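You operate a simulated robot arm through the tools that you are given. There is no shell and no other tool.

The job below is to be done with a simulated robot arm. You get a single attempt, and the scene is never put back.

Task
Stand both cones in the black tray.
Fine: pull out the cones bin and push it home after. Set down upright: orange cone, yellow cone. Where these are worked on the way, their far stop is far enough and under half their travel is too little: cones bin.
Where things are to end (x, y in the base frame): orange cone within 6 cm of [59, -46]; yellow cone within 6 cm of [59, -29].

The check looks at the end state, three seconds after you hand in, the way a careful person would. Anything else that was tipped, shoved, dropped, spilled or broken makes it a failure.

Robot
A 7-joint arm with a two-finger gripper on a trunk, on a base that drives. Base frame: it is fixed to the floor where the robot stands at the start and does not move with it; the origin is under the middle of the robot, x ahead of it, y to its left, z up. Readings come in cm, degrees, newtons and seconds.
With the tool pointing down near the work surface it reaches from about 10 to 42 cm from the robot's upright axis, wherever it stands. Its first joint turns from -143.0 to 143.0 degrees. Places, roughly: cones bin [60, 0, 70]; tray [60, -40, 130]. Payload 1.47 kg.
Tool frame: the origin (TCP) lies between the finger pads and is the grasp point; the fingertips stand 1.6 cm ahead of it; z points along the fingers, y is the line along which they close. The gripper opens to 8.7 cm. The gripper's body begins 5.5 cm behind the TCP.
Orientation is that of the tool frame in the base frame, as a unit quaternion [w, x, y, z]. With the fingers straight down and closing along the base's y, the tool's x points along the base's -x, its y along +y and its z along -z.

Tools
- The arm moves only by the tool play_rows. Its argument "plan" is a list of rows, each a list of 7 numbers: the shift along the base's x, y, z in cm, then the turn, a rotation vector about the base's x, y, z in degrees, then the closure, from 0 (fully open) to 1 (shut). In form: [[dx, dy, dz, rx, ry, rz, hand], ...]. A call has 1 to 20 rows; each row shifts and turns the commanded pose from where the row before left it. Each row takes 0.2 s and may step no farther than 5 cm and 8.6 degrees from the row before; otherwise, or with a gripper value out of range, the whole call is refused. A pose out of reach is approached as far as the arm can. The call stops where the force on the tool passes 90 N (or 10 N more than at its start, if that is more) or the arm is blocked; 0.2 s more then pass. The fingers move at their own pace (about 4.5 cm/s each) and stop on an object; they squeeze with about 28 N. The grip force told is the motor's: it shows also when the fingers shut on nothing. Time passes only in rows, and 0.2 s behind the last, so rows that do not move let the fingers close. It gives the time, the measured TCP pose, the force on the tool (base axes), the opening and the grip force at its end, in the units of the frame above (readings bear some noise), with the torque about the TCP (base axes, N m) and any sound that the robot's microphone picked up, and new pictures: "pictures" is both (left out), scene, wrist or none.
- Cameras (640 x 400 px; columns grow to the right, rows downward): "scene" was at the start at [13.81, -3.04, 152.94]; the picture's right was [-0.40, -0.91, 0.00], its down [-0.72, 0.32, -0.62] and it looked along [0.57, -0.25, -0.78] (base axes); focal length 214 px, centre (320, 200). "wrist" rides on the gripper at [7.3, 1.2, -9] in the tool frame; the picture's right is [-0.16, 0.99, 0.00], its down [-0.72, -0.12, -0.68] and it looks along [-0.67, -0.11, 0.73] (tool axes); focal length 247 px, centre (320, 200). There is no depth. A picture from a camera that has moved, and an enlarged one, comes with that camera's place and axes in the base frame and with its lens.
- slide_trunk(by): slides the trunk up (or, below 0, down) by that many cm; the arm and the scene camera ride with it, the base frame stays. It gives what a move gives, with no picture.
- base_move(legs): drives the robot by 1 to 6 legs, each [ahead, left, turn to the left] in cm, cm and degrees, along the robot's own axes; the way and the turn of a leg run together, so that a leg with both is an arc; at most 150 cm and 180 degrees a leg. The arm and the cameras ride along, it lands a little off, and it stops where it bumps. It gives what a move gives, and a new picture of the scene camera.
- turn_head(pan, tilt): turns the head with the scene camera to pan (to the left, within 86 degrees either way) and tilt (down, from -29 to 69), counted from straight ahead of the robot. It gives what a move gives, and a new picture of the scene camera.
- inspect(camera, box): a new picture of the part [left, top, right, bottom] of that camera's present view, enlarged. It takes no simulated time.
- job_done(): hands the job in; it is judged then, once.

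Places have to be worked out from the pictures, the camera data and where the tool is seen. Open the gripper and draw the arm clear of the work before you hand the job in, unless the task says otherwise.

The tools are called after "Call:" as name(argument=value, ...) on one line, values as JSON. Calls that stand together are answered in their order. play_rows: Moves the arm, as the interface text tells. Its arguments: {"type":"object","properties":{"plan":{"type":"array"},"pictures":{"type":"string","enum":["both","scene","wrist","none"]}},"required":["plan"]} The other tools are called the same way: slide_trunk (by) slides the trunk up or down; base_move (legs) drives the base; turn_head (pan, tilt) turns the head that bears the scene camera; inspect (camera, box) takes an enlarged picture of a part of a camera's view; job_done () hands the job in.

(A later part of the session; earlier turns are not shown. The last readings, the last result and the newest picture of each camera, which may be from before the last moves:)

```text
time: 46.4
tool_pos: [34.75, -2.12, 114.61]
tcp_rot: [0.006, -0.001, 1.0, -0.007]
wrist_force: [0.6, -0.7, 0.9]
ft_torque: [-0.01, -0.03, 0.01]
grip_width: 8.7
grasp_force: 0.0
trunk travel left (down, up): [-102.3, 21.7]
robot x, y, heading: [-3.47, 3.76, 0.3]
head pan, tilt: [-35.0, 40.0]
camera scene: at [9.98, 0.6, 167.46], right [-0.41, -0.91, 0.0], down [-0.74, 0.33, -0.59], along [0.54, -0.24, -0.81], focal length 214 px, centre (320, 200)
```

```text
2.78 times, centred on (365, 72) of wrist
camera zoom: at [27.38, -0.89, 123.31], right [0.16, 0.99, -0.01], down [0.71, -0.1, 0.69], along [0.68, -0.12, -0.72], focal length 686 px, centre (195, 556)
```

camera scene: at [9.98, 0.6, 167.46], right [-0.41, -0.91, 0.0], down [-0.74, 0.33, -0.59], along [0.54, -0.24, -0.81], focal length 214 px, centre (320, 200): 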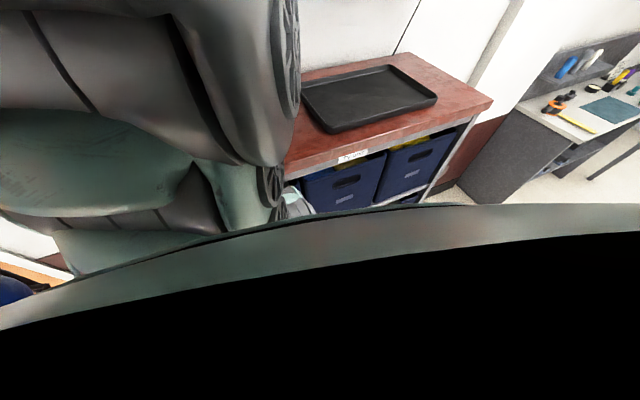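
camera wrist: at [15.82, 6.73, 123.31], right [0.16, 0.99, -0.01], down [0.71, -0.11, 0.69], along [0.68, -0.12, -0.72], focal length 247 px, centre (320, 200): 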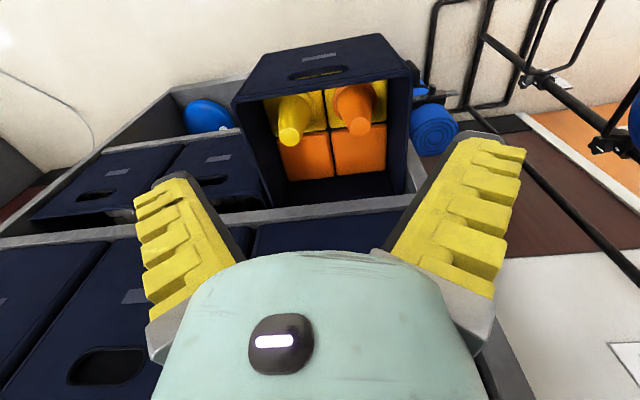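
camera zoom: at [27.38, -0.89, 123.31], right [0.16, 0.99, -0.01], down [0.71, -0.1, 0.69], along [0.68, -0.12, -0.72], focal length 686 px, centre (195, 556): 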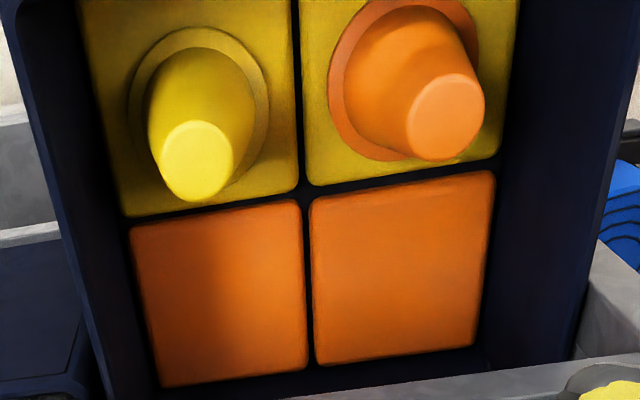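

The yellow cone's top is ~3.8 cm wide and the orange ~4 cm, both ~16–17 cm tall with round flanges. I lower the trunk so the fingertips hover above the rim, then check alignment over the yellow cone.

Call:
slide_trunk(by=-21)

Call:
play_rows(plan=[[1.2, -0.4, 0, 0, 0.7, -0.4, 0.1], [1.2, -0.4, 0, 0, 0, 0, 0.15], [0, 0, 0, 0, 0, 0, 0.15], [0, 0, 0, 0, 0, 0, 0.15]], pictures="both")

```text
time: 48.6
tool_pos: [34.86, -2.1, 93.64]
tcp_rot: [0.008, -0.001, 1.0, -0.008]
wrist_force: [-0.6, 0.0, -0.4]
ft_torque: [0.01, 0.02, 0.01]
grip_width: 8.69
grasp_force: 0.1
trunk travel left (down, up): [-81.3, 42.7]
robot x, y, heading: [-3.88, 3.51, 0.2]
head pan, tilt: [-35.0, 40.0]
```

```text
time: 49.6
tool_pos: [37.18, -2.97, 93.5]
tcp_rot: [0.002, 0.002, 1.0, -0.008]
wrist_force: [0.9, -0.3, -0.4]
ft_torque: [-0.01, -0.01, 0.0]
grip_width: 7.68
grasp_force: 2.2
trunk travel left (down, up): [-81.3, 42.7]
robot x, y, heading: [-3.48, 3.54, 0.3]
head pan, tilt: [-35.0, 40.0]
camera scene: at [9.94, 0.58, 146.42], right [-0.42, -0.91, 0.0], down [-0.74, 0.34, -0.59], along [0.53, -0.24, -0.81], focal length 214 px, centre (320, 200)
camera wrist: at [29.91, -1.62, 102.47], right [0.16, 0.99, -0.01], down [0.72, -0.11, 0.68], along [0.67, -0.12, -0.73], focal length 247 px, centre (320, 200)
```

scene: 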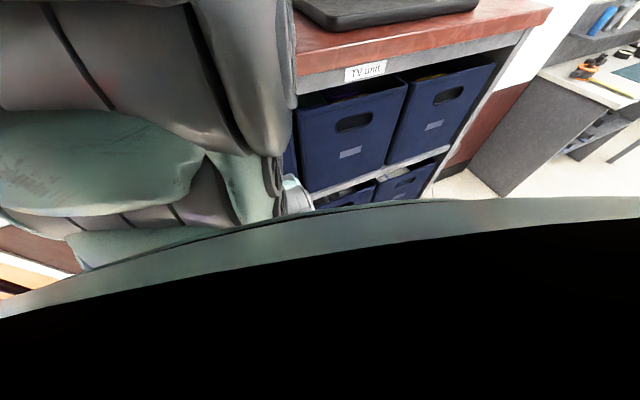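
wrist: 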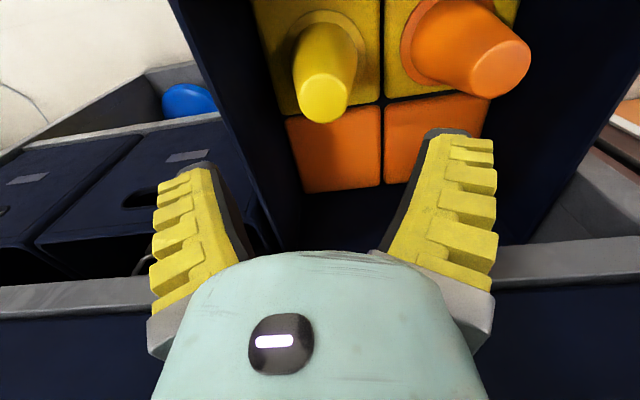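

TCP is centred over the yellow cone (top re-measured at (37.4, −2.7)); side clearances to the bin wall are ~1.5 cm. I descend ~15 cm and close.

Call:
play_rows(plan=[[0.2, 0.2, -2, 0, 0, 0, 0.2], [0, 0, -2, 0, 0, 0, 0.2], [0, 0, -2, 0, 0, 0, 0.2], [0, 0, -2, 0, 0, 0, 0.2], [0, 0, -2, 0, 0, 0, 0.2], [0, 0, -2, 0, 0, 0, 0.2], [0, 0, -1.5, 0, 0, 0, 0.2], [0, 0, -1.5, 0, 0, 0, 0.2], [0, 0, 0, 0, 0, 0, 0.2]], pictures="wrist")

```text
time: 51.6
tool_pos: [37.61, -2.56, 78.63]
tcp_rot: [0.002, 0.002, 1.0, -0.008]
wrist_force: [0.2, -0.6, 18.5]
ft_torque: [-0.02, -0.05, -0.04]
grip_width: 7.35
grasp_force: 4.7
trunk travel left (down, up): [-81.3, 42.7]
robot x, y, heading: [-3.59, 3.58, 0.5]
head pan, tilt: [-35.0, 40.0]
camera wrist: at [30.3, -1.33, 87.47], right [0.16, 0.99, -0.01], down [0.72, -0.11, 0.69], along [0.68, -0.12, -0.73], focal length 247 px, centre (320, 200)
```

wrist: 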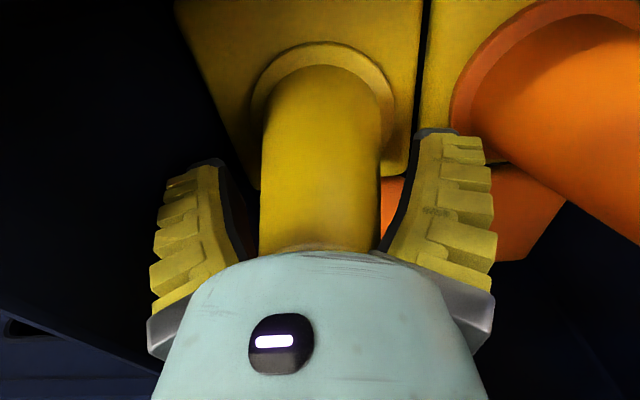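

The palm is pressing the cone's top (18 N up), so the top is at ~84. I lift 1 cm and close the fingers.

Call:
play_rows(plan=[[0, 0, 1.2, 0, 0, 0, 0.2], [0, 0, 0, 0, 0, 0, 0.6], [0, 0, 0, 0, 0, 0, 1], [0, 0, 0, 0, 0, 0, 1], [0, 0, 0, 0, 0, 0, 1], [0, 0, 0, 0, 0, 0, 1]], pictures="wrist")

```text
time: 53.0
tool_pos: [37.58, -2.59, 79.89]
tcp_rot: [0.001, 0.002, 1.0, -0.007]
wrist_force: [-3.8, 1.0, 10.6]
ft_torque: [0.1, 0.25, 0.02]
grip_width: 4.41
grasp_force: 27.7
trunk travel left (down, up): [-81.3, 42.7]
robot x, y, heading: [-3.53, 3.36, 0.2]
head pan, tilt: [-35.0, 40.0]
camera wrist: at [30.15, -1.25, 88.68], right [0.16, 0.99, -0.01], down [0.72, -0.11, 0.68], along [0.67, -0.12, -0.73], focal length 247 px, centre (320, 200)
```

wrist: 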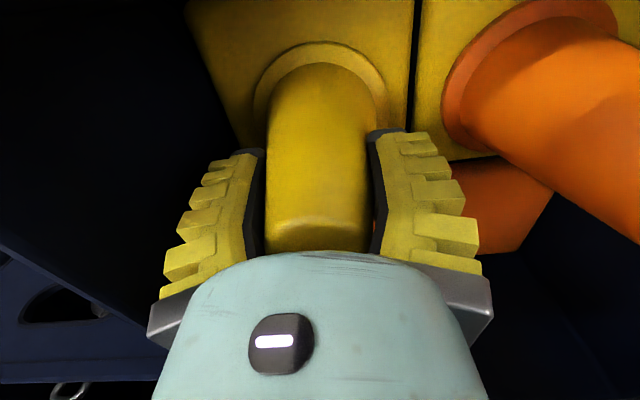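

Grip holds at 4.4 cm. I lift 6 cm gently and check that the cone comes along.

Call:
play_rows(plan=[[0, 0, 0.5, 0, 0, 0, 1], [0, 0, 1, 0, 0, 0, 1], [0, 0, 1, 0, 0, 0, 1], [0, 0, 1.5, 0, 0, 0, 1], [0, 0, 2, 0, 0, 0, 1], [0, 0, 0, 0, 0, 0, 1], [0, 0, 0, 0, 0, 0, 1]], pictures="wrist")

```text
time: 54.6
tool_pos: [37.39, -2.84, 85.88]
tcp_rot: [0.001, 0.004, 1.0, -0.007]
wrist_force: [0.2, 0.2, -0.7]
ft_torque: [0.01, -0.01, 0.01]
grip_width: 4.05
grasp_force: 27.9
trunk travel left (down, up): [-81.3, 42.7]
robot x, y, heading: [-3.67, 3.37, 0.1]
head pan, tilt: [-35.0, 40.0]
camera wrist: at [30.13, -1.51, 94.73], right [0.16, 0.99, -0.01], down [0.72, -0.11, 0.68], along [0.67, -0.12, -0.73], focal length 247 px, centre (320, 200)
```

wrist: 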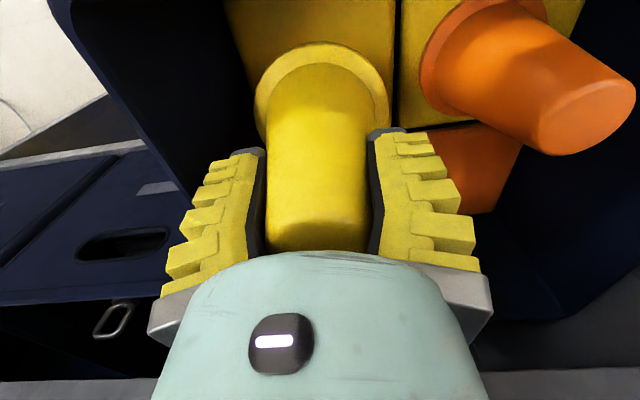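

The cone rises with the gripper. I raise the trunk further so it clears the bin rim, then look again.

Call:
slide_trunk(by=24)

Call:
inspect(camera="wrist", box=[0, 0, 640, 400])

```text
time: 57.1
tool_pos: [37.46, -2.95, 109.84]
tcp_rot: [0.001, 0.003, 1.0, -0.008]
wrist_force: [-0.8, 0.1, -1.3]
ft_torque: [-0.02, -0.03, 0.01]
grip_width: 3.98
grasp_force: 28.3
trunk travel left (down, up): [-105.3, 18.7]
robot x, y, heading: [-3.74, 3.59, 0.4]
head pan, tilt: [-35.0, 40.0]
```

```text
1.00 times, centred on (320, 200) of wrist (not enlarged: the box is as wide or as high as the picture)
camera zoom: at [30.14, -1.51, 118.72], right [0.16, 0.99, -0.01], down [0.72, -0.11, 0.68], along [0.67, -0.12, -0.73], focal length 247 px, centre (320, 200)
```

zoom: 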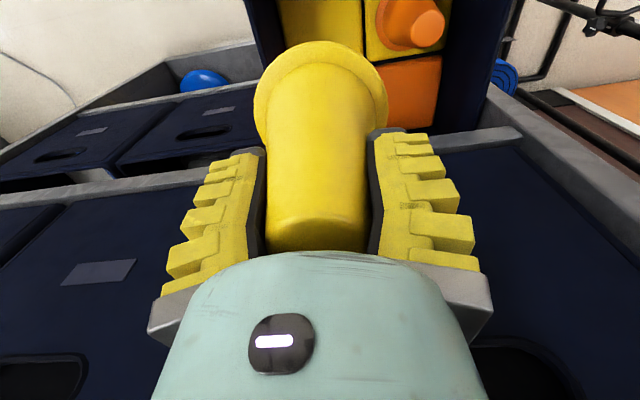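

The cone is held securely. I raise the trunk and arm so its base will pass over the tray rim (top of unit ≈132–134 by my estimate).

Call:
slide_trunk(by=18)

Call:
base_move(legs=[[-14, 0, 0]])

Call:
play_rows(plan=[[0, 0, 2, 0, 0, 0, 1], [0, 0, 2, 0, 0, 0, 1], [0, 0, 2, 0, 0, 0, 1], [0, 0, 2, 0, 0, 0, 1], [0, 0, 2, 0, 0, 0, 1], [0, 0, 2, 0, 0, 0, 1], [0, 0, 2, 0, 0, 0, 1], [0, 0, 2, 0, 0, 0, 1], [0, 0, 2, 0, 0, 0, 1], [0, 0, 1, 0, 0, 0, 1], [0, 0, 0, 0, 0, 0, 1]])

```text
time: 59.1
tool_pos: [37.46, -2.87, 128.0]
tcp_rot: [0.001, 0.002, 1.0, -0.008]
wrist_force: [0.5, -0.3, -0.8]
ft_torque: [0.03, 0.03, 0.04]
grip_width: 3.88
grasp_force: 27.4
trunk travel left (down, up): [-123.3, 0.7]
robot x, y, heading: [-3.58, 3.76, 0.5]
head pan, tilt: [-35.0, 40.0]
```

```text
time: 60.5
tool_pos: [23.34, -2.88, 127.87]
tcp_rot: [0.001, 0.003, 1.0, -0.007]
wrist_force: [0.1, 1.1, -0.9]
ft_torque: [-0.01, 0.01, -0.02]
grip_width: 3.87
grasp_force: 28.2
trunk travel left (down, up): [-123.3, 0.7]
robot x, y, heading: [-17.13, 3.39, 0.1]
head pan, tilt: [-35.0, 40.0]
camera scene: at [-3.67, 0.59, 188.98], right [-0.38, -0.92, 0.0], down [-0.71, 0.29, -0.64], along [0.59, -0.25, -0.77], focal length 214 px, centre (320, 200)
```

scene: 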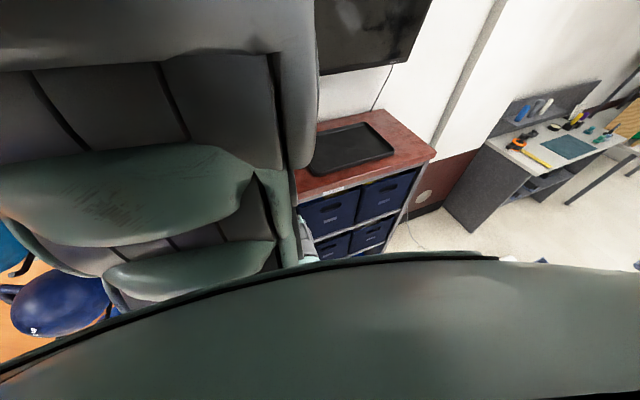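

```text
time: 62.9
tool_pos: [26.97, -4.07, 143.8]
tcp_rot: [-0.001, 0.004, 1.0, -0.007]
wrist_force: [-0.2, 0.3, -0.5]
ft_torque: [-0.04, -0.02, -0.01]
grip_width: 3.87
grasp_force: 27.9
out of reach, approached as far as the arm can: row 6, 7, 8, 9, 10
trunk travel left (down, up): [-123.3, 0.7]
robot x, y, heading: [-18.41, 3.45, 0.3]
head pan, tilt: [-35.0, 40.0]
camera scene: at [-2.91, 0.74, 190.1], right [-0.33, -0.94, 0.0], down [-0.63, 0.22, -0.74], along [0.7, -0.25, -0.67], focal length 214 px, centre (320, 200)
camera wrist: at [19.71, -2.83, 152.73], right [0.16, 0.99, -0.01], down [0.72, -0.11, 0.68], along [0.67, -0.12, -0.73], focal length 247 px, centre (320, 200)
```

scene: 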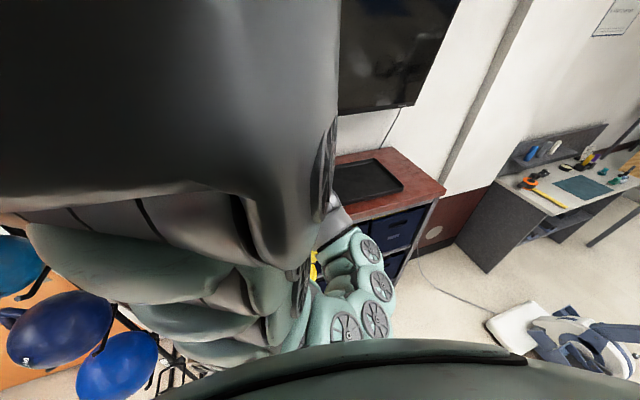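
wrist: 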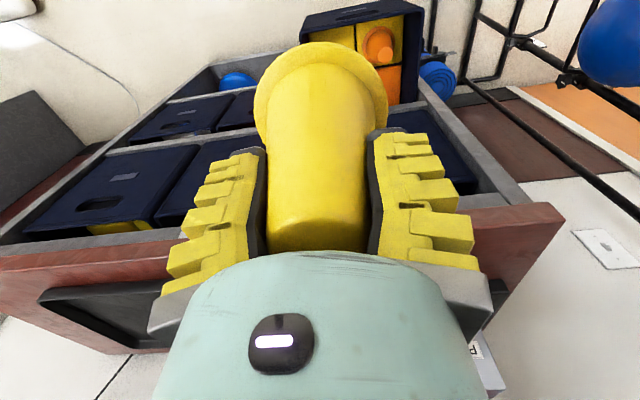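

The arm tops out near z 144 at this reach. Triangulating the tray from three head views: x≈48–68, y≈−19…−51, rim z≈137, wood top ≈132.5; the cone's base is ≈6.6 cm below the TCP, so I need a bit more height. I test whether a different reach allows it.

Call:
play_rows(plan=[[-2, 2, 1, 0, 0, 0, 1], [-2, 2, 1, 0, 0, 0, 1], [-2, 2, 1, 0, 0, 0, 1], [0, 2, 0, 0, 0, 0, 1], [0, 0, 0, 0, 0, 0, 1]], pictures="none")

Call:
play_rows(plan=[[2, 0, 0, 0, 0, 0, 1], [2, 0, 0, 0, 0, 0, 1], [2, 0, 0, 0, 0, 0, 1], [2, 0, 0, 0, 0, 0, 1], [0, 0, 0, 0, 0, 0, 1]], pictures="none")

```text
time: 64.1
tool_pos: [27.09, 0.45, 143.03]
tcp_rot: [0.0, 0.011, 1.0, -0.007]
wrist_force: [-0.5, 0.2, -0.7]
ft_torque: [-0.03, 0.02, 0.0]
grip_width: 3.86
grasp_force: 28.1
out of reach, approached as far as the arm can: row 1, 2, 3
trunk travel left (down, up): [-123.3, 0.7]
robot x, y, heading: [-17.77, 3.86, 0.3]
head pan, tilt: [-35.0, 40.0]
```

```text
time: 65.3
tool_pos: [34.58, 0.34, 143.25]
tcp_rot: [0.0, 0.009, 1.0, -0.008]
wrist_force: [0.4, 1.3, -0.5]
ft_torque: [-0.01, 0.01, -0.01]
grip_width: 3.86
grasp_force: 28.4
trunk travel left (down, up): [-123.3, 0.7]
robot x, y, heading: [-17.67, 3.72, 0.2]
head pan, tilt: [-35.0, 40.0]
```

At 52 cm reach z≈143 is within reach without complaint, so the limit is on the near side. I try rising here.

Call:
play_rows(plan=[[0, 0, 1.5, 0, 0, 0, 1], [0, 0, 1.5, 0, 0, 0, 1], [0, 0, 1.5, 0, 0, 0, 1], [0, 0, 1.5, 0, 0, 0, 1], [0, 0, 1.5, 0, 0, 0, 1], [0, 0, 0, 0, 0, 0, 1]], pictures="wrist")

```text
time: 66.7
tool_pos: [34.63, 0.77, 150.82]
tcp_rot: [0.001, 0.003, 1.0, -0.007]
wrist_force: [0.2, -0.9, -0.9]
ft_torque: [-0.01, 0.03, -0.02]
grip_width: 3.85
grasp_force: 28.5
trunk travel left (down, up): [-123.3, 0.7]
robot x, y, heading: [-17.33, 3.38, 0.1]
head pan, tilt: [-35.0, 40.0]
camera wrist: at [27.41, 2.11, 159.68], right [0.16, 0.99, -0.01], down [0.72, -0.11, 0.68], along [0.67, -0.12, -0.73], focal length 247 px, centre (320, 200)
```

wrist: 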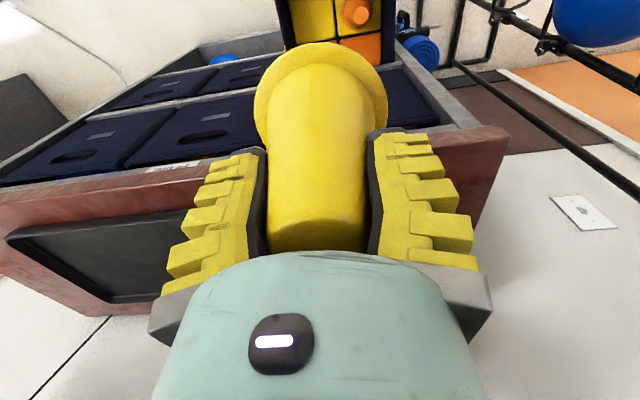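

At 52 cm reach the TCP rises to 150.8 cleanly, and the wrist view confirms the tray rim ≈136 at x≈49–68, y≈−20…−52. I drive right, then forward, staying clear of the pulled-out bin.

Call:
base_move(legs=[[0, -36, 0], [24.5, 0, 0]])

Call:
play_rows(plan=[[0, 1.5, 0, 0, 0, 0, 1], [0, 1.5, 0, 0, 0, 0, 1], [0, 1, 0, 0, 0, 0, 1], [0, 0, 0, 0, 0, 0, 1]], pictures="both")

```text
time: 70.4
tool_pos: [59.02, -35.24, 150.93]
tcp_rot: [0.001, 0.002, 1.0, -0.008]
wrist_force: [-0.3, 0.1, -1.7]
ft_torque: [0.04, 0.01, 0.01]
grip_width: 3.86
grasp_force: 28.4
trunk travel left (down, up): [-123.3, 0.7]
robot x, y, heading: [6.21, -32.85, 0.7]
head pan, tilt: [-35.0, 40.0]
camera scene: at [21.13, -35.51, 189.7], right [-0.35, -0.94, 0.0], down [-0.66, 0.24, -0.71], along [0.67, -0.25, -0.7], focal length 214 px, centre (320, 200)
```

scene: 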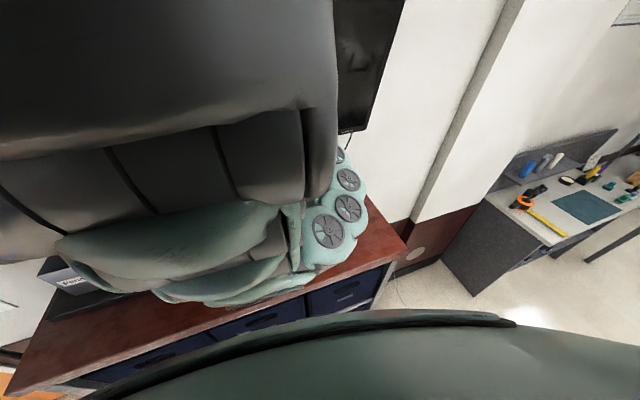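

```text
time: 71.4
tool_pos: [59.09, -31.48, 150.91]
tcp_rot: [0.001, 0.007, 1.0, -0.008]
wrist_force: [0.4, -0.8, -0.8]
ft_torque: [-0.02, -0.03, 0.01]
grip_width: 3.85
grasp_force: 27.3
trunk travel left (down, up): [-123.3, 0.7]
robot x, y, heading: [6.31, -32.73, 0.7]
head pan, tilt: [-35.0, 40.0]
camera scene: at [20.99, -35.65, 189.56], right [-0.37, -0.93, 0.0], down [-0.66, 0.26, -0.7], along [0.65, -0.26, -0.71], focal length 214 px, centre (320, 200)
camera wrist: at [51.69, -30.16, 159.78], right [0.17, 0.98, -0.01], down [0.72, -0.12, 0.68], along [0.67, -0.13, -0.73], focal length 247 px, centre (320, 200)
```

scene: 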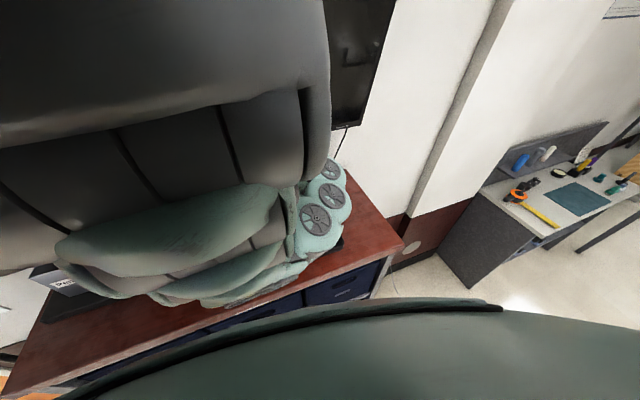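
wrist: 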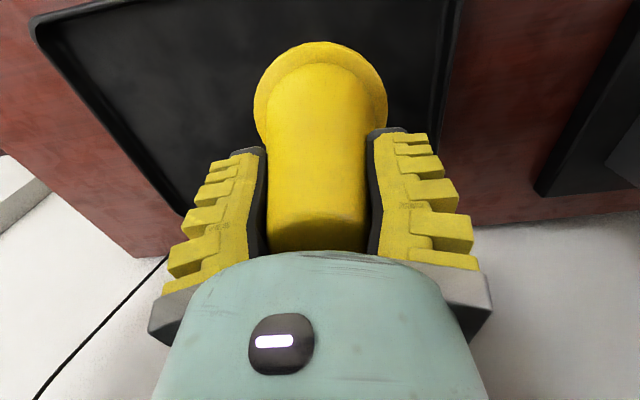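

The cone hangs over the tray (edges x≈51–72, y≈−20.5…−53). I shift to (60, −29.5) and descend 8 cm, then look.

Call:
play_rows(plan=[[1, 1, 0, 0, 0, 0, 1], [0, 1, 0, 0, 0, 0, 1], [0, 0, -2, 0, 0, 0, 1], [0, 0, -2, 0, 0, 0, 1], [0, 0, -2, 0, 0, 0, 1], [0, 0, -1.5, 0, 0, 0, 1], [0, 0, 0, 0, 0, 0, 1]], pictures="both")

```text
time: 73.0
tool_pos: [60.14, -29.58, 143.16]
tcp_rot: [0.001, 0.005, 1.0, -0.008]
wrist_force: [-0.5, 0.5, -1.6]
ft_torque: [0.02, 0.02, 0.01]
grip_width: 3.85
grasp_force: 27.8
trunk travel left (down, up): [-123.3, 0.7]
robot x, y, heading: [6.55, -32.48, 0.1]
head pan, tilt: [-35.0, 40.0]
camera scene: at [20.83, -35.65, 189.31], right [-0.38, -0.93, 0.0], down [-0.68, 0.28, -0.68], along [0.63, -0.25, -0.74], focal length 214 px, centre (320, 200)
camera wrist: at [52.71, -28.29, 152.17], right [0.17, 0.99, -0.02], down [0.72, -0.11, 0.68], along [0.67, -0.13, -0.73], focal length 247 px, centre (320, 200)
```

scene: 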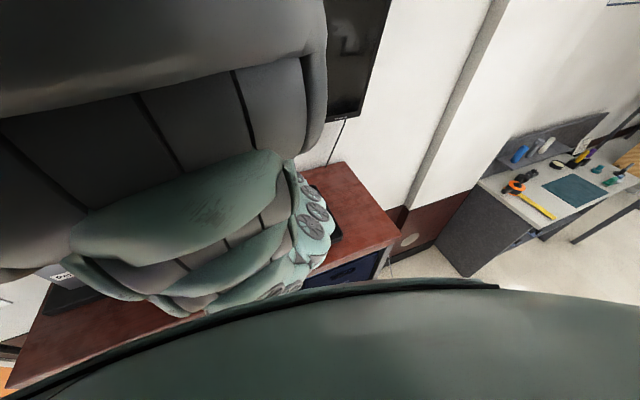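
wrist: 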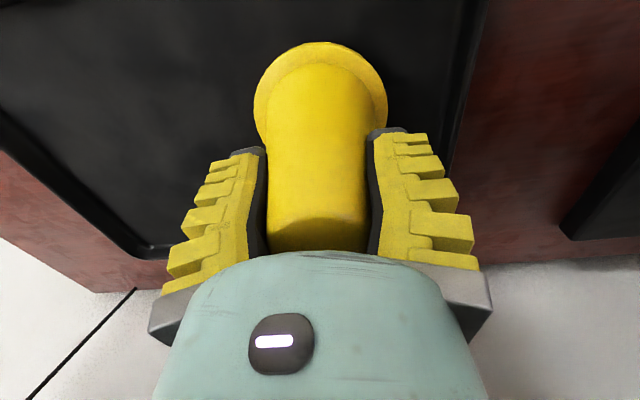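

No contact yet at TCP z 143.2. I descend in half-cm steps watching the force.

Call:
play_rows(plan=[[0, 0, -0.5, 0, 0, 0, 1], [0, 0, -0.5, 0, 0, 0, 1], [0, 0, -0.4, 0, 0, 0, 1], [0, 0, 0, 0, 0, 0, 1]], pictures="none")

Call:
play_rows(plan=[[0, 0, -0.3, 0, 0, 0, 1], [0, 0, -0.3, 0, 0, 0, 1], [0, 0, 0, 0, 0, 0, 1]], pictures="none")

```text
time: 74.0
tool_pos: [59.99, -29.37, 141.95]
tcp_rot: [0.0, 0.001, 1.0, -0.008]
wrist_force: [0.3, 0.4, -1.3]
ft_torque: [-0.01, 0.03, 0.0]
grip_width: 3.83
grasp_force: 28.1
trunk travel left (down, up): [-123.3, 0.7]
robot x, y, heading: [6.86, -32.44, 0.3]
head pan, tilt: [-35.0, 40.0]
```

```text
time: 74.8
tool_pos: [59.99, -29.37, 141.35]
tcp_rot: [0.001, 0.0, 1.0, -0.008]
wrist_force: [0.0, 0.4, 0.1]
ft_torque: [-0.03, 0.0, 0.0]
grip_width: 3.85
grasp_force: 27.9
trunk travel left (down, up): [-123.3, 0.7]
robot x, y, heading: [6.58, -32.91, 0.6]
head pan, tilt: [-35.0, 40.0]
```

Still no contact at 141.35; I continue down gently.

Call:
play_rows(plan=[[0, 0, -0.4, 0, 0, 0, 1], [0, 0, -0.3, 0, 0, 0, 1], [0, 0, 0, 0, 0, 0, 1]], pictures="none")

Call:
play_rows(plan=[[0, 0, -0.4, 0, 0, 0, 1], [0, 0, -0.3, 0, 0, 0, 1], [0, 0, 0, 0, 0, 0, 1]], pictures="wrist")

```text
time: 75.6
tool_pos: [60.19, -29.28, 140.85]
tcp_rot: [0.003, 0.003, 1.0, -0.009]
wrist_force: [-3.7, -6.4, 24.0]
ft_torque: [-0.12, -0.06, 0.0]
grip_width: 4.11
grasp_force: 28.7
trunk travel left (down, up): [-123.3, 0.7]
robot x, y, heading: [6.58, -32.79, 0.5]
head pan, tilt: [-35.0, 40.0]
```

```text
time: 76.4
tool_pos: [60.21, -29.2, 140.02]
tcp_rot: [0.003, 0.002, 1.0, -0.007]
wrist_force: [2.3, -3.1, 23.4]
ft_torque: [-0.09, -0.05, -0.01]
grip_width: 4.65
grasp_force: 28.4
trunk travel left (down, up): [-123.3, 0.7]
robot x, y, heading: [6.58, -32.7, 0.5]
head pan, tilt: [-35.0, 40.0]
camera wrist: at [52.85, -28.0, 148.87], right [0.16, 0.99, -0.01], down [0.72, -0.11, 0.69], along [0.68, -0.12, -0.73], focal length 247 px, centre (320, 200)
```

wrist: 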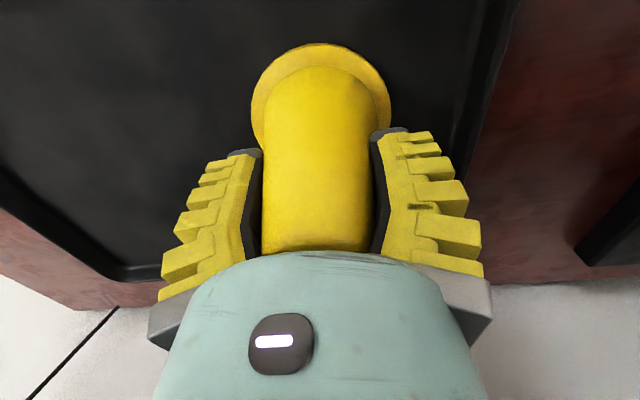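

Contact: 24 N upward from TCP z≈141.1, so the cone stands on the tray floor. I ease up slightly, open the fingers and rise straight up.

Call:
play_rows(plan=[[0, 0, 0.2, 0, 0, 0, 0.4], [0, 0, 0, 0, 0, 0, 0.2], [0, 0, 0, 0, 0, 0, 0], [0, 0, 0, 0, 0, 0, 0], [0, 0, 0, 0, 0, 0, 0]], pictures="wrist")

Call:
play_rows(plan=[[0, 0, 1, 0, 0, 0, 0], [0, 0, 1, 0, 0, 0, 0], [0, 0, 2, 0, 0, 0, 0], [0, 0, 2, 0, 0, 0, 0], [0, 0, 2, 0, 0, 0, 0], [0, 0, 2, 0, 0, 0, 0], [0, 0, 1, 0, 0, 0, 0], [0, 0, 0, 0, 0, 0, 0]], pictures="both")

```text
time: 77.6
tool_pos: [60.0, -29.3, 140.14]
tcp_rot: [0.001, 0.002, 1.0, -0.008]
wrist_force: [-0.7, 0.7, -0.1]
ft_torque: [-0.02, -0.01, 0.0]
grip_width: 8.72
grasp_force: 0.0
trunk travel left (down, up): [-123.3, 0.7]
robot x, y, heading: [6.74, -33.04, 0.4]
head pan, tilt: [-35.0, 40.0]
camera wrist: at [52.69, -27.97, 148.92], right [0.16, 0.99, -0.01], down [0.72, -0.11, 0.68], along [0.67, -0.12, -0.73], focal length 247 px, centre (320, 200)
```

wrist: 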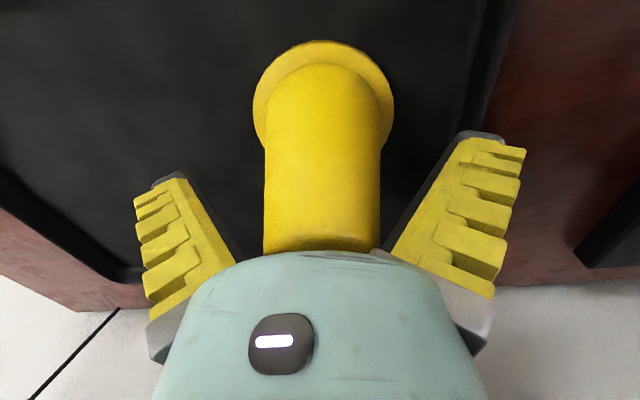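

```text
time: 79.4
tool_pos: [59.97, -29.29, 151.06]
tcp_rot: [0.001, 0.002, 1.0, -0.008]
wrist_force: [0.0, 0.6, 0.3]
ft_torque: [0.03, -0.02, -0.03]
grip_width: 8.7
grasp_force: 0.1
trunk travel left (down, up): [-123.3, 0.7]
robot x, y, heading: [6.47, -32.83, 0.5]
head pan, tilt: [-35.0, 40.0]
camera scene: at [21.12, -35.5, 189.68], right [-0.35, -0.94, 0.0], down [-0.66, 0.24, -0.71], along [0.67, -0.25, -0.7], focal length 214 px, centre (320, 200)
camera wrist: at [52.6, -27.97, 159.96], right [0.16, 0.99, -0.01], down [0.72, -0.11, 0.68], along [0.67, -0.12, -0.73], focal length 247 px, centre (320, 200)
```

scene: 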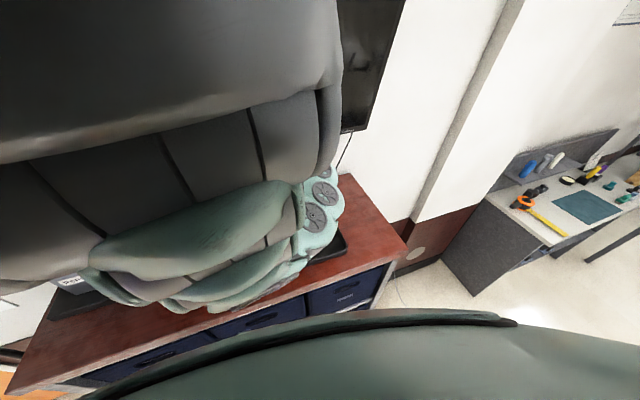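
wrist: 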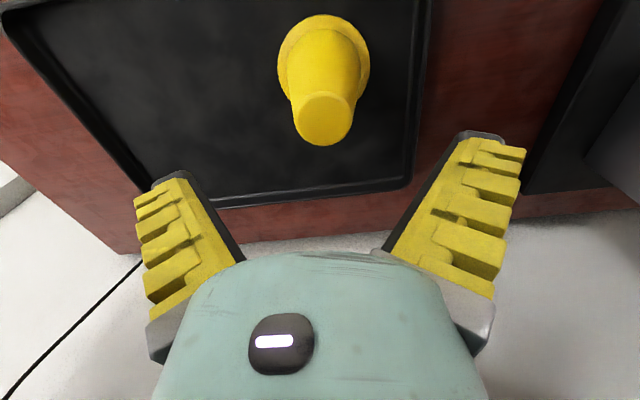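

The yellow cone stands upright in the tray near (60, −29). I back away, drive left to face the bin again, and bring the arm down to the posture used before.

Call:
base_move(legs=[[-24.5, 0, 0], [0, 40.5, 0]])

Call:
play_rows(plan=[[0, 0, -3, 0, 0, 0, 0], [0, 0, -3, 0, 0, 0, 0], [0, 0, -3, 0, 0, 0, 0], [-1, 0, -3, 0, 0, 0, 0], [-2, 0, -3, 0, 0, 0, 0], [-2, 0, -3, 0, 0, 0, 0], [-2, 0, -3, 0, 0, 0, 0], [-2, 0, -2, 0, 0, 0, 0], [-2, 0, 0, 0, 0, 0, 0], [-1, 0, 0, 0, 0, 0, 0], [0, 0, 0, 0, 0, 0, 0]], pictures="wrist")

```text
time: 83.3
tool_pos: [34.26, 11.87, 151.1]
tcp_rot: [0.001, -0.005, 1.0, -0.008]
wrist_force: [0.0, -0.9, -0.8]
ft_torque: [0.01, -0.04, 0.01]
grip_width: 8.71
grasp_force: 0.0
trunk travel left (down, up): [-123.3, 0.7]
robot x, y, heading: [-19.08, 7.57, 1.2]
head pan, tilt: [-35.0, 40.0]
camera scene: at [-4.47, 5.15, 189.75], right [-0.33, -0.94, 0.0], down [-0.66, 0.23, -0.72], along [0.67, -0.24, -0.7], focal length 214 px, centre (320, 200)
```

scene: 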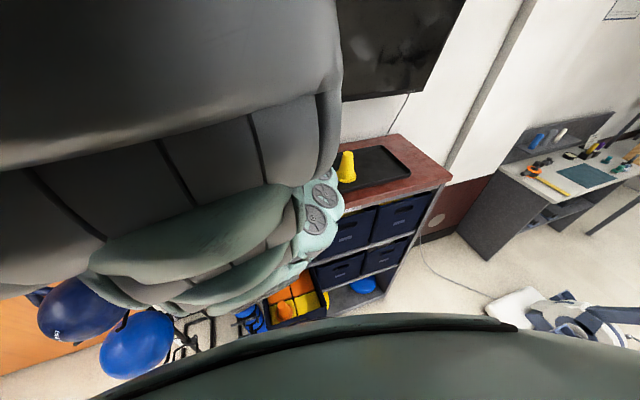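

```text
time: 85.7
tool_pos: [22.09, 11.89, 128.21]
tcp_rot: [0.002, -0.005, 1.0, -0.007]
wrist_force: [0.5, -0.3, 0.0]
ft_torque: [0.0, 0.01, 0.01]
grip_width: 8.71
grasp_force: 0.1
trunk travel left (down, up): [-123.3, 0.7]
robot x, y, heading: [-19.24, 7.73, 1.3]
head pan, tilt: [-35.0, 40.0]
camera wrist: at [14.8, 13.07, 137.06], right [0.15, 0.99, -0.01], down [0.72, -0.1, 0.68], along [0.67, -0.11, -0.73], focal length 247 px, centre (320, 200)
```

wrist: 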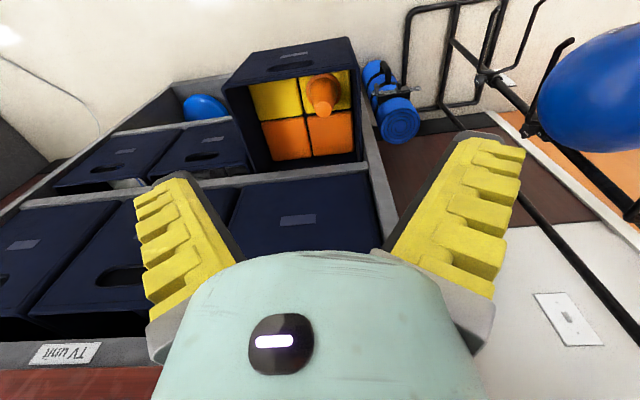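

The yellow cone is seen upright in the tray and the orange one still upright in the bin. I lower the trunk and drive forward over the orange cone.

Call:
slide_trunk(by=-33)

Call:
base_move(legs=[[15, -1.8, -1]])

Call:
inspect(camera="wrist", box=[0, 0, 640, 400])

```text
time: 89.0
tool_pos: [22.23, 11.83, 95.2]
tcp_rot: [0.001, -0.004, 1.0, -0.007]
wrist_force: [-0.5, -0.4, -0.8]
ft_torque: [0.01, 0.03, 0.02]
grip_width: 8.7
grasp_force: 0.1
trunk travel left (down, up): [-90.3, 33.7]
robot x, y, heading: [-19.25, 7.7, 1.4]
head pan, tilt: [-35.0, 40.0]
```

```text
time: 90.4
tool_pos: [36.98, 9.53, 95.31]
tcp_rot: [0.002, 0.004, 1.0, -0.008]
wrist_force: [0.7, -0.7, 0.2]
ft_torque: [-0.02, 0.01, -0.02]
grip_width: 8.68
grasp_force: 0.2
trunk travel left (down, up): [-90.3, 33.7]
robot x, y, heading: [-4.26, 5.76, 0.2]
head pan, tilt: [-35.0, 40.0]
camera scene: at [10.26, 3.29, 156.61], right [-0.35, -0.94, 0.0], down [-0.66, 0.25, -0.7], along [0.66, -0.25, -0.71], focal length 214 px, centre (320, 200)
```

scene: 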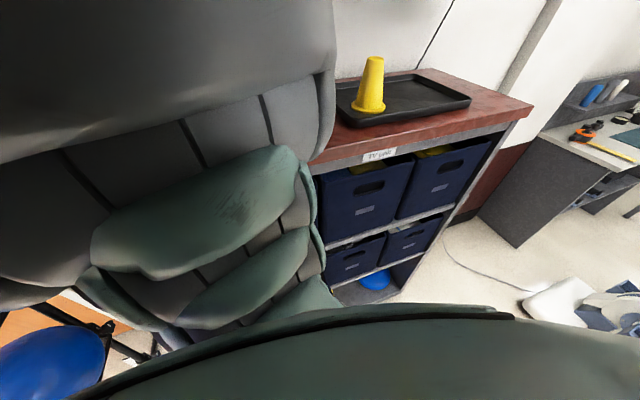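

```text
1.00 times, centred on (320, 200) of wrist (not enlarged: the box is as wide or as high as the picture)
camera zoom: at [29.75, 10.9, 104.07], right [0.17, 0.99, -0.01], down [0.72, -0.11, 0.68], along [0.67, -0.12, -0.73], focal length 247 px, centre (320, 200)
```

zoom: 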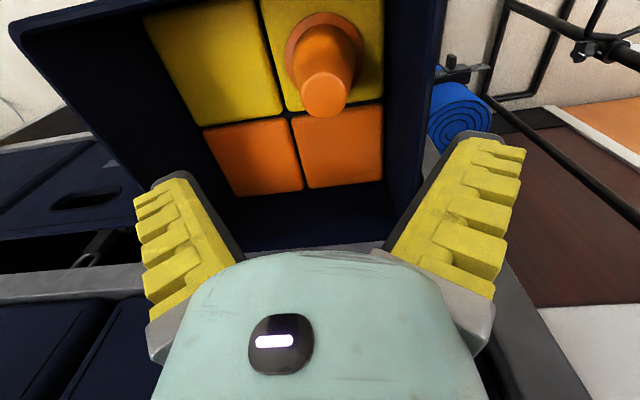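

The orange cone's top is at about (36.7, 9.9); the TCP is nearly over it. I fine-align and descend 15 cm.

Call:
play_rows(plan=[[-0.2, 0.3, -2, 0, 0, 0, 0.15], [0, 0, -2, 0, 0, 0, 0.15], [0, 0, -2, 0, 0, 0, 0.15], [0, 0, -2, 0, 0, 0, 0.15], [0, 0, -2, 0, 0, 0, 0.15], [0, 0, -2, 0, 0, 0, 0.15], [0, 0, -1.5, 0, 0, 0, 0.15], [0, 0, -1, 0, 0, 0, 0.15], [0, 0, 0, 0, 0, 0, 0.15]], pictures="wrist")

```text
time: 92.4
tool_pos: [36.69, 10.04, 80.96]
tcp_rot: [0.002, 0.003, 1.0, -0.008]
wrist_force: [0.3, 0.0, 0.5]
ft_torque: [0.0, -0.04, 0.03]
grip_width: 7.67
grasp_force: 1.5
out of reach, approached as far as the arm can: row 8
trunk travel left (down, up): [-90.3, 33.7]
robot x, y, heading: [-4.24, 6.43, 0.3]
head pan, tilt: [-35.0, 40.0]
camera wrist: at [29.33, 11.23, 89.85], right [0.16, 0.99, -0.01], down [0.72, -0.11, 0.68], along [0.67, -0.12, -0.73], focal length 247 px, centre (320, 200)
```

wrist: 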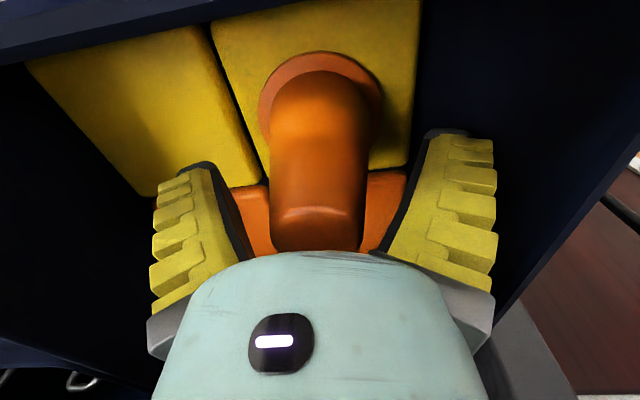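

No contact yet at z 81; the arm's lower limit was hit, so I lower the trunk by 1 cm and then close on the cone.

Call:
slide_trunk(by=-1.0)

Call:
play_rows(plan=[[0, 0, 0, 0, 0, 0, 0.5], [0, 0, 0, 0, 0, 0, 1], [0, 0, 0, 0, 0, 0, 1], [0, 0, 0, 0, 0, 0, 1], [0, 0, 0, 0, 0, 0, 1]], pictures="wrist")

```text
time: 92.9
tool_pos: [36.53, 9.86, 79.97]
tcp_rot: [0.001, 0.004, 1.0, -0.008]
wrist_force: [-0.5, 0.5, -0.9]
ft_torque: [0.02, -0.02, 0.01]
grip_width: 7.67
grasp_force: 1.7
trunk travel left (down, up): [-89.3, 34.7]
robot x, y, heading: [-4.46, 6.23, 0.1]
head pan, tilt: [-35.0, 40.0]
```

```text
time: 94.1
tool_pos: [36.73, 9.83, 80.11]
tcp_rot: [0.001, 0.003, 1.0, -0.008]
wrist_force: [-2.0, -1.5, 12.9]
ft_torque: [0.03, -0.03, -0.14]
grip_width: 4.58
grasp_force: 28.2
trunk travel left (down, up): [-89.3, 34.7]
robot x, y, heading: [-4.24, 6.02, 0.2]
head pan, tilt: [-35.0, 40.0]
camera wrist: at [29.38, 11.22, 88.89], right [0.17, 0.99, -0.01], down [0.72, -0.11, 0.68], along [0.67, -0.12, -0.73], focal length 247 px, centre (320, 200)
```

wrist: 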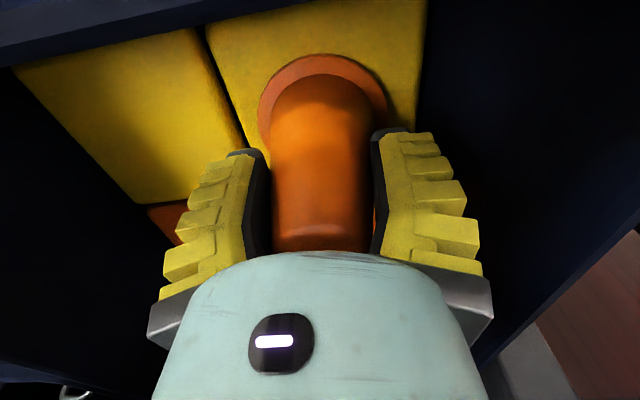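

The orange cone is gripped (4.6 cm, 28 N). I lift gently by the arm, then by the trunk.

Call:
play_rows(plan=[[0, 0, 0.5, 0, 0, 0, 1], [0, 0, 1, 0, 0, 0, 1], [0, 0, 1, 0, 0, 0, 1], [0, 0, 1.5, 0, 0, 0, 1], [0, 0, 2, 0, 0, 0, 1], [0, 0, 0, 0, 0, 0, 1], [0, 0, 0, 0, 0, 0, 1]], pictures="wrist")

Call:
slide_trunk(by=24)

Call:
inspect(camera="wrist", box=[0, 0, 640, 400])

```text
time: 95.7
tool_pos: [36.44, 9.93, 85.96]
tcp_rot: [0.0, 0.004, 1.0, -0.008]
wrist_force: [0.1, 0.4, -0.7]
ft_torque: [0.02, -0.02, 0.03]
grip_width: 4.28
grasp_force: 27.7
trunk travel left (down, up): [-89.3, 34.7]
robot x, y, heading: [-4.1, 6.29, 0.3]
head pan, tilt: [-35.0, 40.0]
camera wrist: at [29.17, 11.13, 94.83], right [0.17, 0.99, -0.01], down [0.72, -0.11, 0.68], along [0.67, -0.12, -0.73], focal length 247 px, centre (320, 200)
```

wrist: 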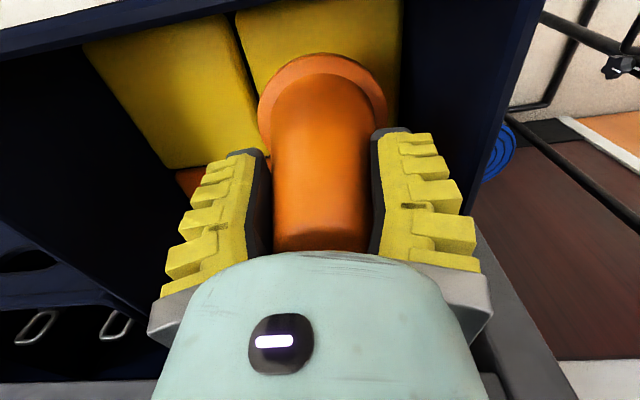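

```text
time: 98.2
tool_pos: [36.44, 9.79, 109.95]
tcp_rot: [0.001, 0.003, 1.0, -0.007]
wrist_force: [1.1, -0.6, -0.3]
ft_torque: [0.01, 0.02, 0.0]
grip_width: 4.28
grasp_force: 27.5
trunk travel left (down, up): [-113.3, 10.7]
robot x, y, heading: [-4.32, 6.46, 0.1]
head pan, tilt: [-35.0, 40.0]
```

```text
1.00 times, centred on (320, 200) of wrist (not enlarged: the box is as wide or as high as the picture)
camera zoom: at [29.17, 11.13, 118.82], right [0.17, 0.99, -0.01], down [0.72, -0.11, 0.68], along [0.67, -0.12, -0.73], focal length 247 px, centre (320, 200)
```

zoom: 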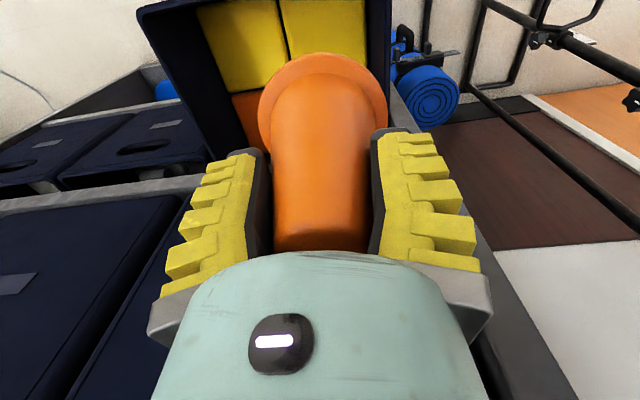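

The orange cone is held and clear. I raise the trunk fully, back off, and extend the arm out and up to z≈151.

Call:
base_move(legs=[[-14, 0, 0]])

Call:
slide_trunk(by=10)

Call:
play_rows(plan=[[2, 0, 1, 0, 0, 0, 1], [2, 0, 1, 0, 0, 0, 1], [2, 0, 2, 0, 0, 0, 1], [2, -0.5, 2, 0, 0, 0, 1], [2, -0.5, 2, 0, 0, 0, 1], [2, -0.5, 2, 0, 0, 0, 1], [0, -0.5, 3, 0, 0, 0, 1], [0, -0.5, 3, 0, 0, 0, 1], [0, -0.5, 3, 0, 0, 0, 1], [0, -0.5, 3, 0, 0, 0, 1], [0, 0, 3, 0, 0, 0, 1], [0, 0, 3, 0, 0, 0, 1], [0, 0, 3, 0, 0, 0, 1], [0, 0, 0, 0, 0, 0, 1]], pictures="both")

```text
time: 99.6
tool_pos: [22.61, 9.69, 109.85]
tcp_rot: [0.001, 0.004, 1.0, -0.008]
wrist_force: [0.2, 0.5, -0.8]
ft_torque: [-0.03, 0.01, -0.01]
grip_width: 4.27
grasp_force: 27.7
trunk travel left (down, up): [-113.3, 10.7]
robot x, y, heading: [-18.14, 5.94, 0.2]
head pan, tilt: [-35.0, 40.0]
camera scene: at [-3.34, 3.27, 180.01], right [-0.34, -0.94, 0.0], down [-0.64, 0.23, -0.74], along [0.69, -0.25, -0.68], focal length 214 px, centre (320, 200)
```

scene: 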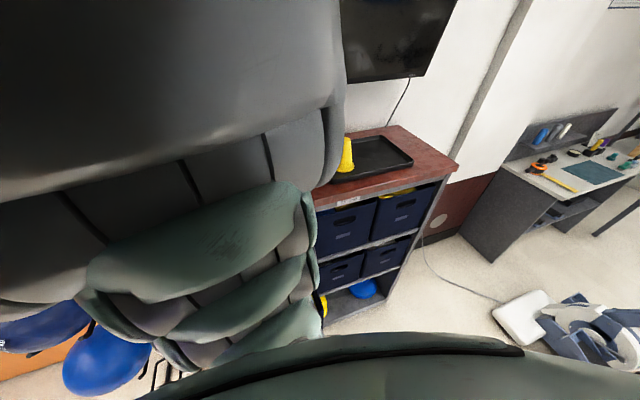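

```text
time: 100.9
tool_pos: [22.58, 9.75, 119.93]
tcp_rot: [0.001, 0.004, 1.0, -0.007]
wrist_force: [0.3, 0.0, 0.0]
ft_torque: [-0.01, -0.01, -0.01]
grip_width: 4.25
grasp_force: 27.9
trunk travel left (down, up): [-123.3, 0.7]
robot x, y, heading: [-18.07, 6.03, 0.1]
head pan, tilt: [-35.0, 40.0]
```

```text
time: 103.9
tool_pos: [34.46, 6.16, 151.05]
tcp_rot: [-0.001, 0.005, 1.0, -0.008]
wrist_force: [0.7, 0.4, -0.9]
ft_torque: [-0.04, 0.02, 0.02]
grip_width: 4.24
grasp_force: 27.7
trunk travel left (down, up): [-123.3, 0.7]
robot x, y, heading: [-18.1, 5.78, -0.1]
head pan, tilt: [-35.0, 40.0]
camera scene: at [-3.24, 3.3, 190.19], right [-0.33, -0.94, 0.0], down [-0.62, 0.22, -0.75], along [0.71, -0.25, -0.66], focal length 214 px, centre (320, 200)
camera wrist: at [27.16, 7.53, 159.94], right [0.17, 0.99, -0.01], down [0.72, -0.11, 0.68], along [0.67, -0.12, -0.73], focal length 247 px, centre (320, 200)
```

scene: 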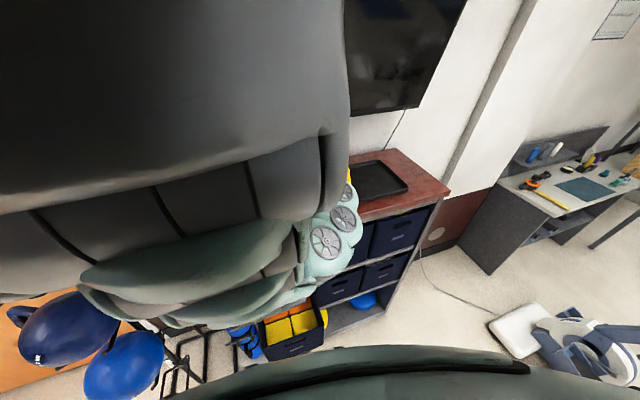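
wrist: 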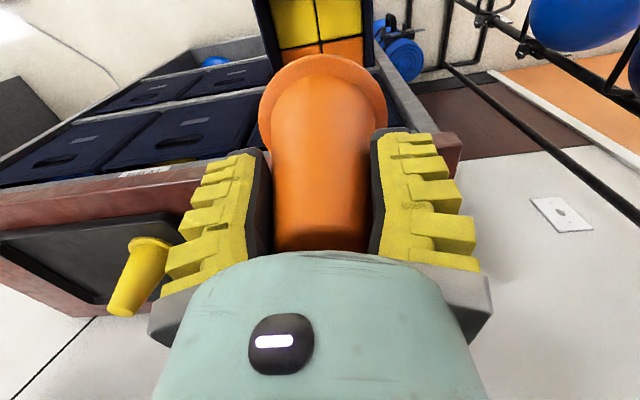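

Holding the orange cone at z≈151. I drive right 52 cm, then forward 25 cm, to bring it over (59.5, −46), passing well to the right of the yellow cone.

Call:
base_move(legs=[[0, -52.3, 0], [25, 0, 0]])

Call:
inspect(camera="wrist", box=[0, 0, 640, 400])

```text
time: 108.5
tool_pos: [60.23, -47.95, 151.07]
tcp_rot: [0.001, -0.003, 1.0, -0.008]
wrist_force: [-0.1, 1.3, -0.6]
ft_torque: [0.01, 0.0, 0.0]
grip_width: 4.2
grasp_force: 27.9
trunk travel left (down, up): [-123.3, 0.7]
robot x, y, heading: [7.74, -48.58, 0.8]
head pan, tilt: [-35.0, 40.0]
camera scene: at [22.51, -51.37, 190.17], right [-0.32, -0.95, 0.0], down [-0.63, 0.21, -0.75], along [0.71, -0.24, -0.66], focal length 214 px, centre (320, 200)
```

scene: 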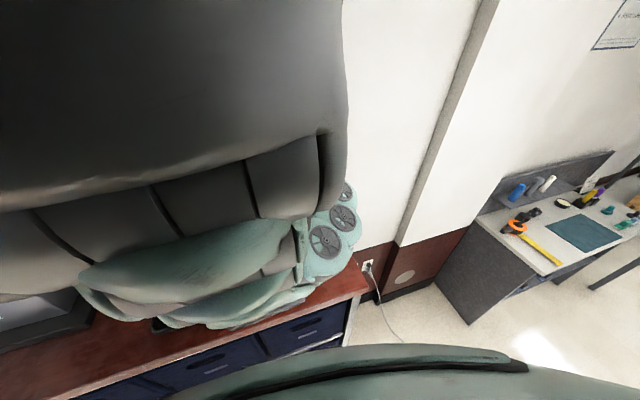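

```text
1.00 times, centred on (320, 200) of wrist (not enlarged: the box is as wide or as high as the picture)
camera zoom: at [52.87, -46.72, 159.92], right [0.15, 0.99, -0.01], down [0.72, -0.1, 0.68], along [0.67, -0.12, -0.73], focal length 247 px, centre (320, 200)
```

zoom: 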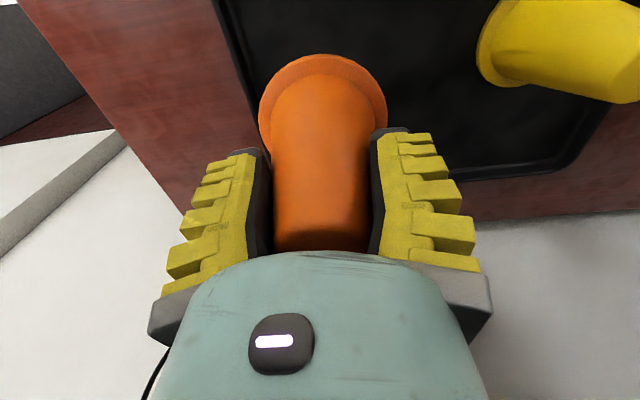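

TCP is at (60.2, −48); I shift 2.8 cm left to keep clear of the tray wall, then descend to just above the floor height found before (contact ≈141).

Call:
play_rows(plan=[[-0.3, 1.4, 0, 0, 0, 0, 1], [0, 1.4, 0, 0, 0, 0, 1], [0, 0, -2, 0, 0, 0, 1], [0, 0, -2, 0, 0, 0, 1], [0, 0, -2, 0, 0, 0, 1], [0, 0, -1.5, 0, 0, 0, 1], [0, 0, 0, 0, 0, 0, 1]], pictures="wrist")

Call:
play_rows(plan=[[0, 0, -0.5, 0, 0, 0, 1], [0, 0, -0.5, 0, 0, 0, 1], [0, 0, 0, 0, 0, 0, 1]], pictures="none")

```text
time: 110.1
tool_pos: [60.17, -45.59, 143.41]
tcp_rot: [0.001, 0.005, 1.0, -0.007]
wrist_force: [0.6, -1.0, 0.0]
ft_torque: [-0.01, 0.01, -0.02]
grip_width: 4.18
grasp_force: 27.9
trunk travel left (down, up): [-123.3, 0.7]
robot x, y, heading: [7.85, -48.43, 1.0]
head pan, tilt: [-35.0, 40.0]
camera wrist: at [52.82, -44.22, 152.37], right [0.17, 0.99, -0.02], down [0.72, -0.11, 0.68], along [0.67, -0.13, -0.73], focal length 247 px, centre (320, 200)
```

wrist: 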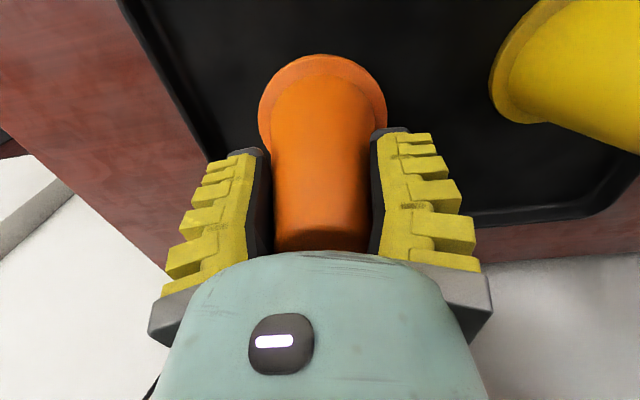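

```text
time: 110.9
tool_pos: [60.15, -45.33, 142.6]
tcp_rot: [0.002, 0.001, 1.0, -0.008]
wrist_force: [-0.2, 0.4, -1.2]
ft_torque: [0.03, 0.01, 0.0]
grip_width: 4.22
grasp_force: 27.8
trunk travel left (down, up): [-123.3, 0.7]
robot x, y, heading: [7.53, -48.93, 0.8]
head pan, tilt: [-35.0, 40.0]
```

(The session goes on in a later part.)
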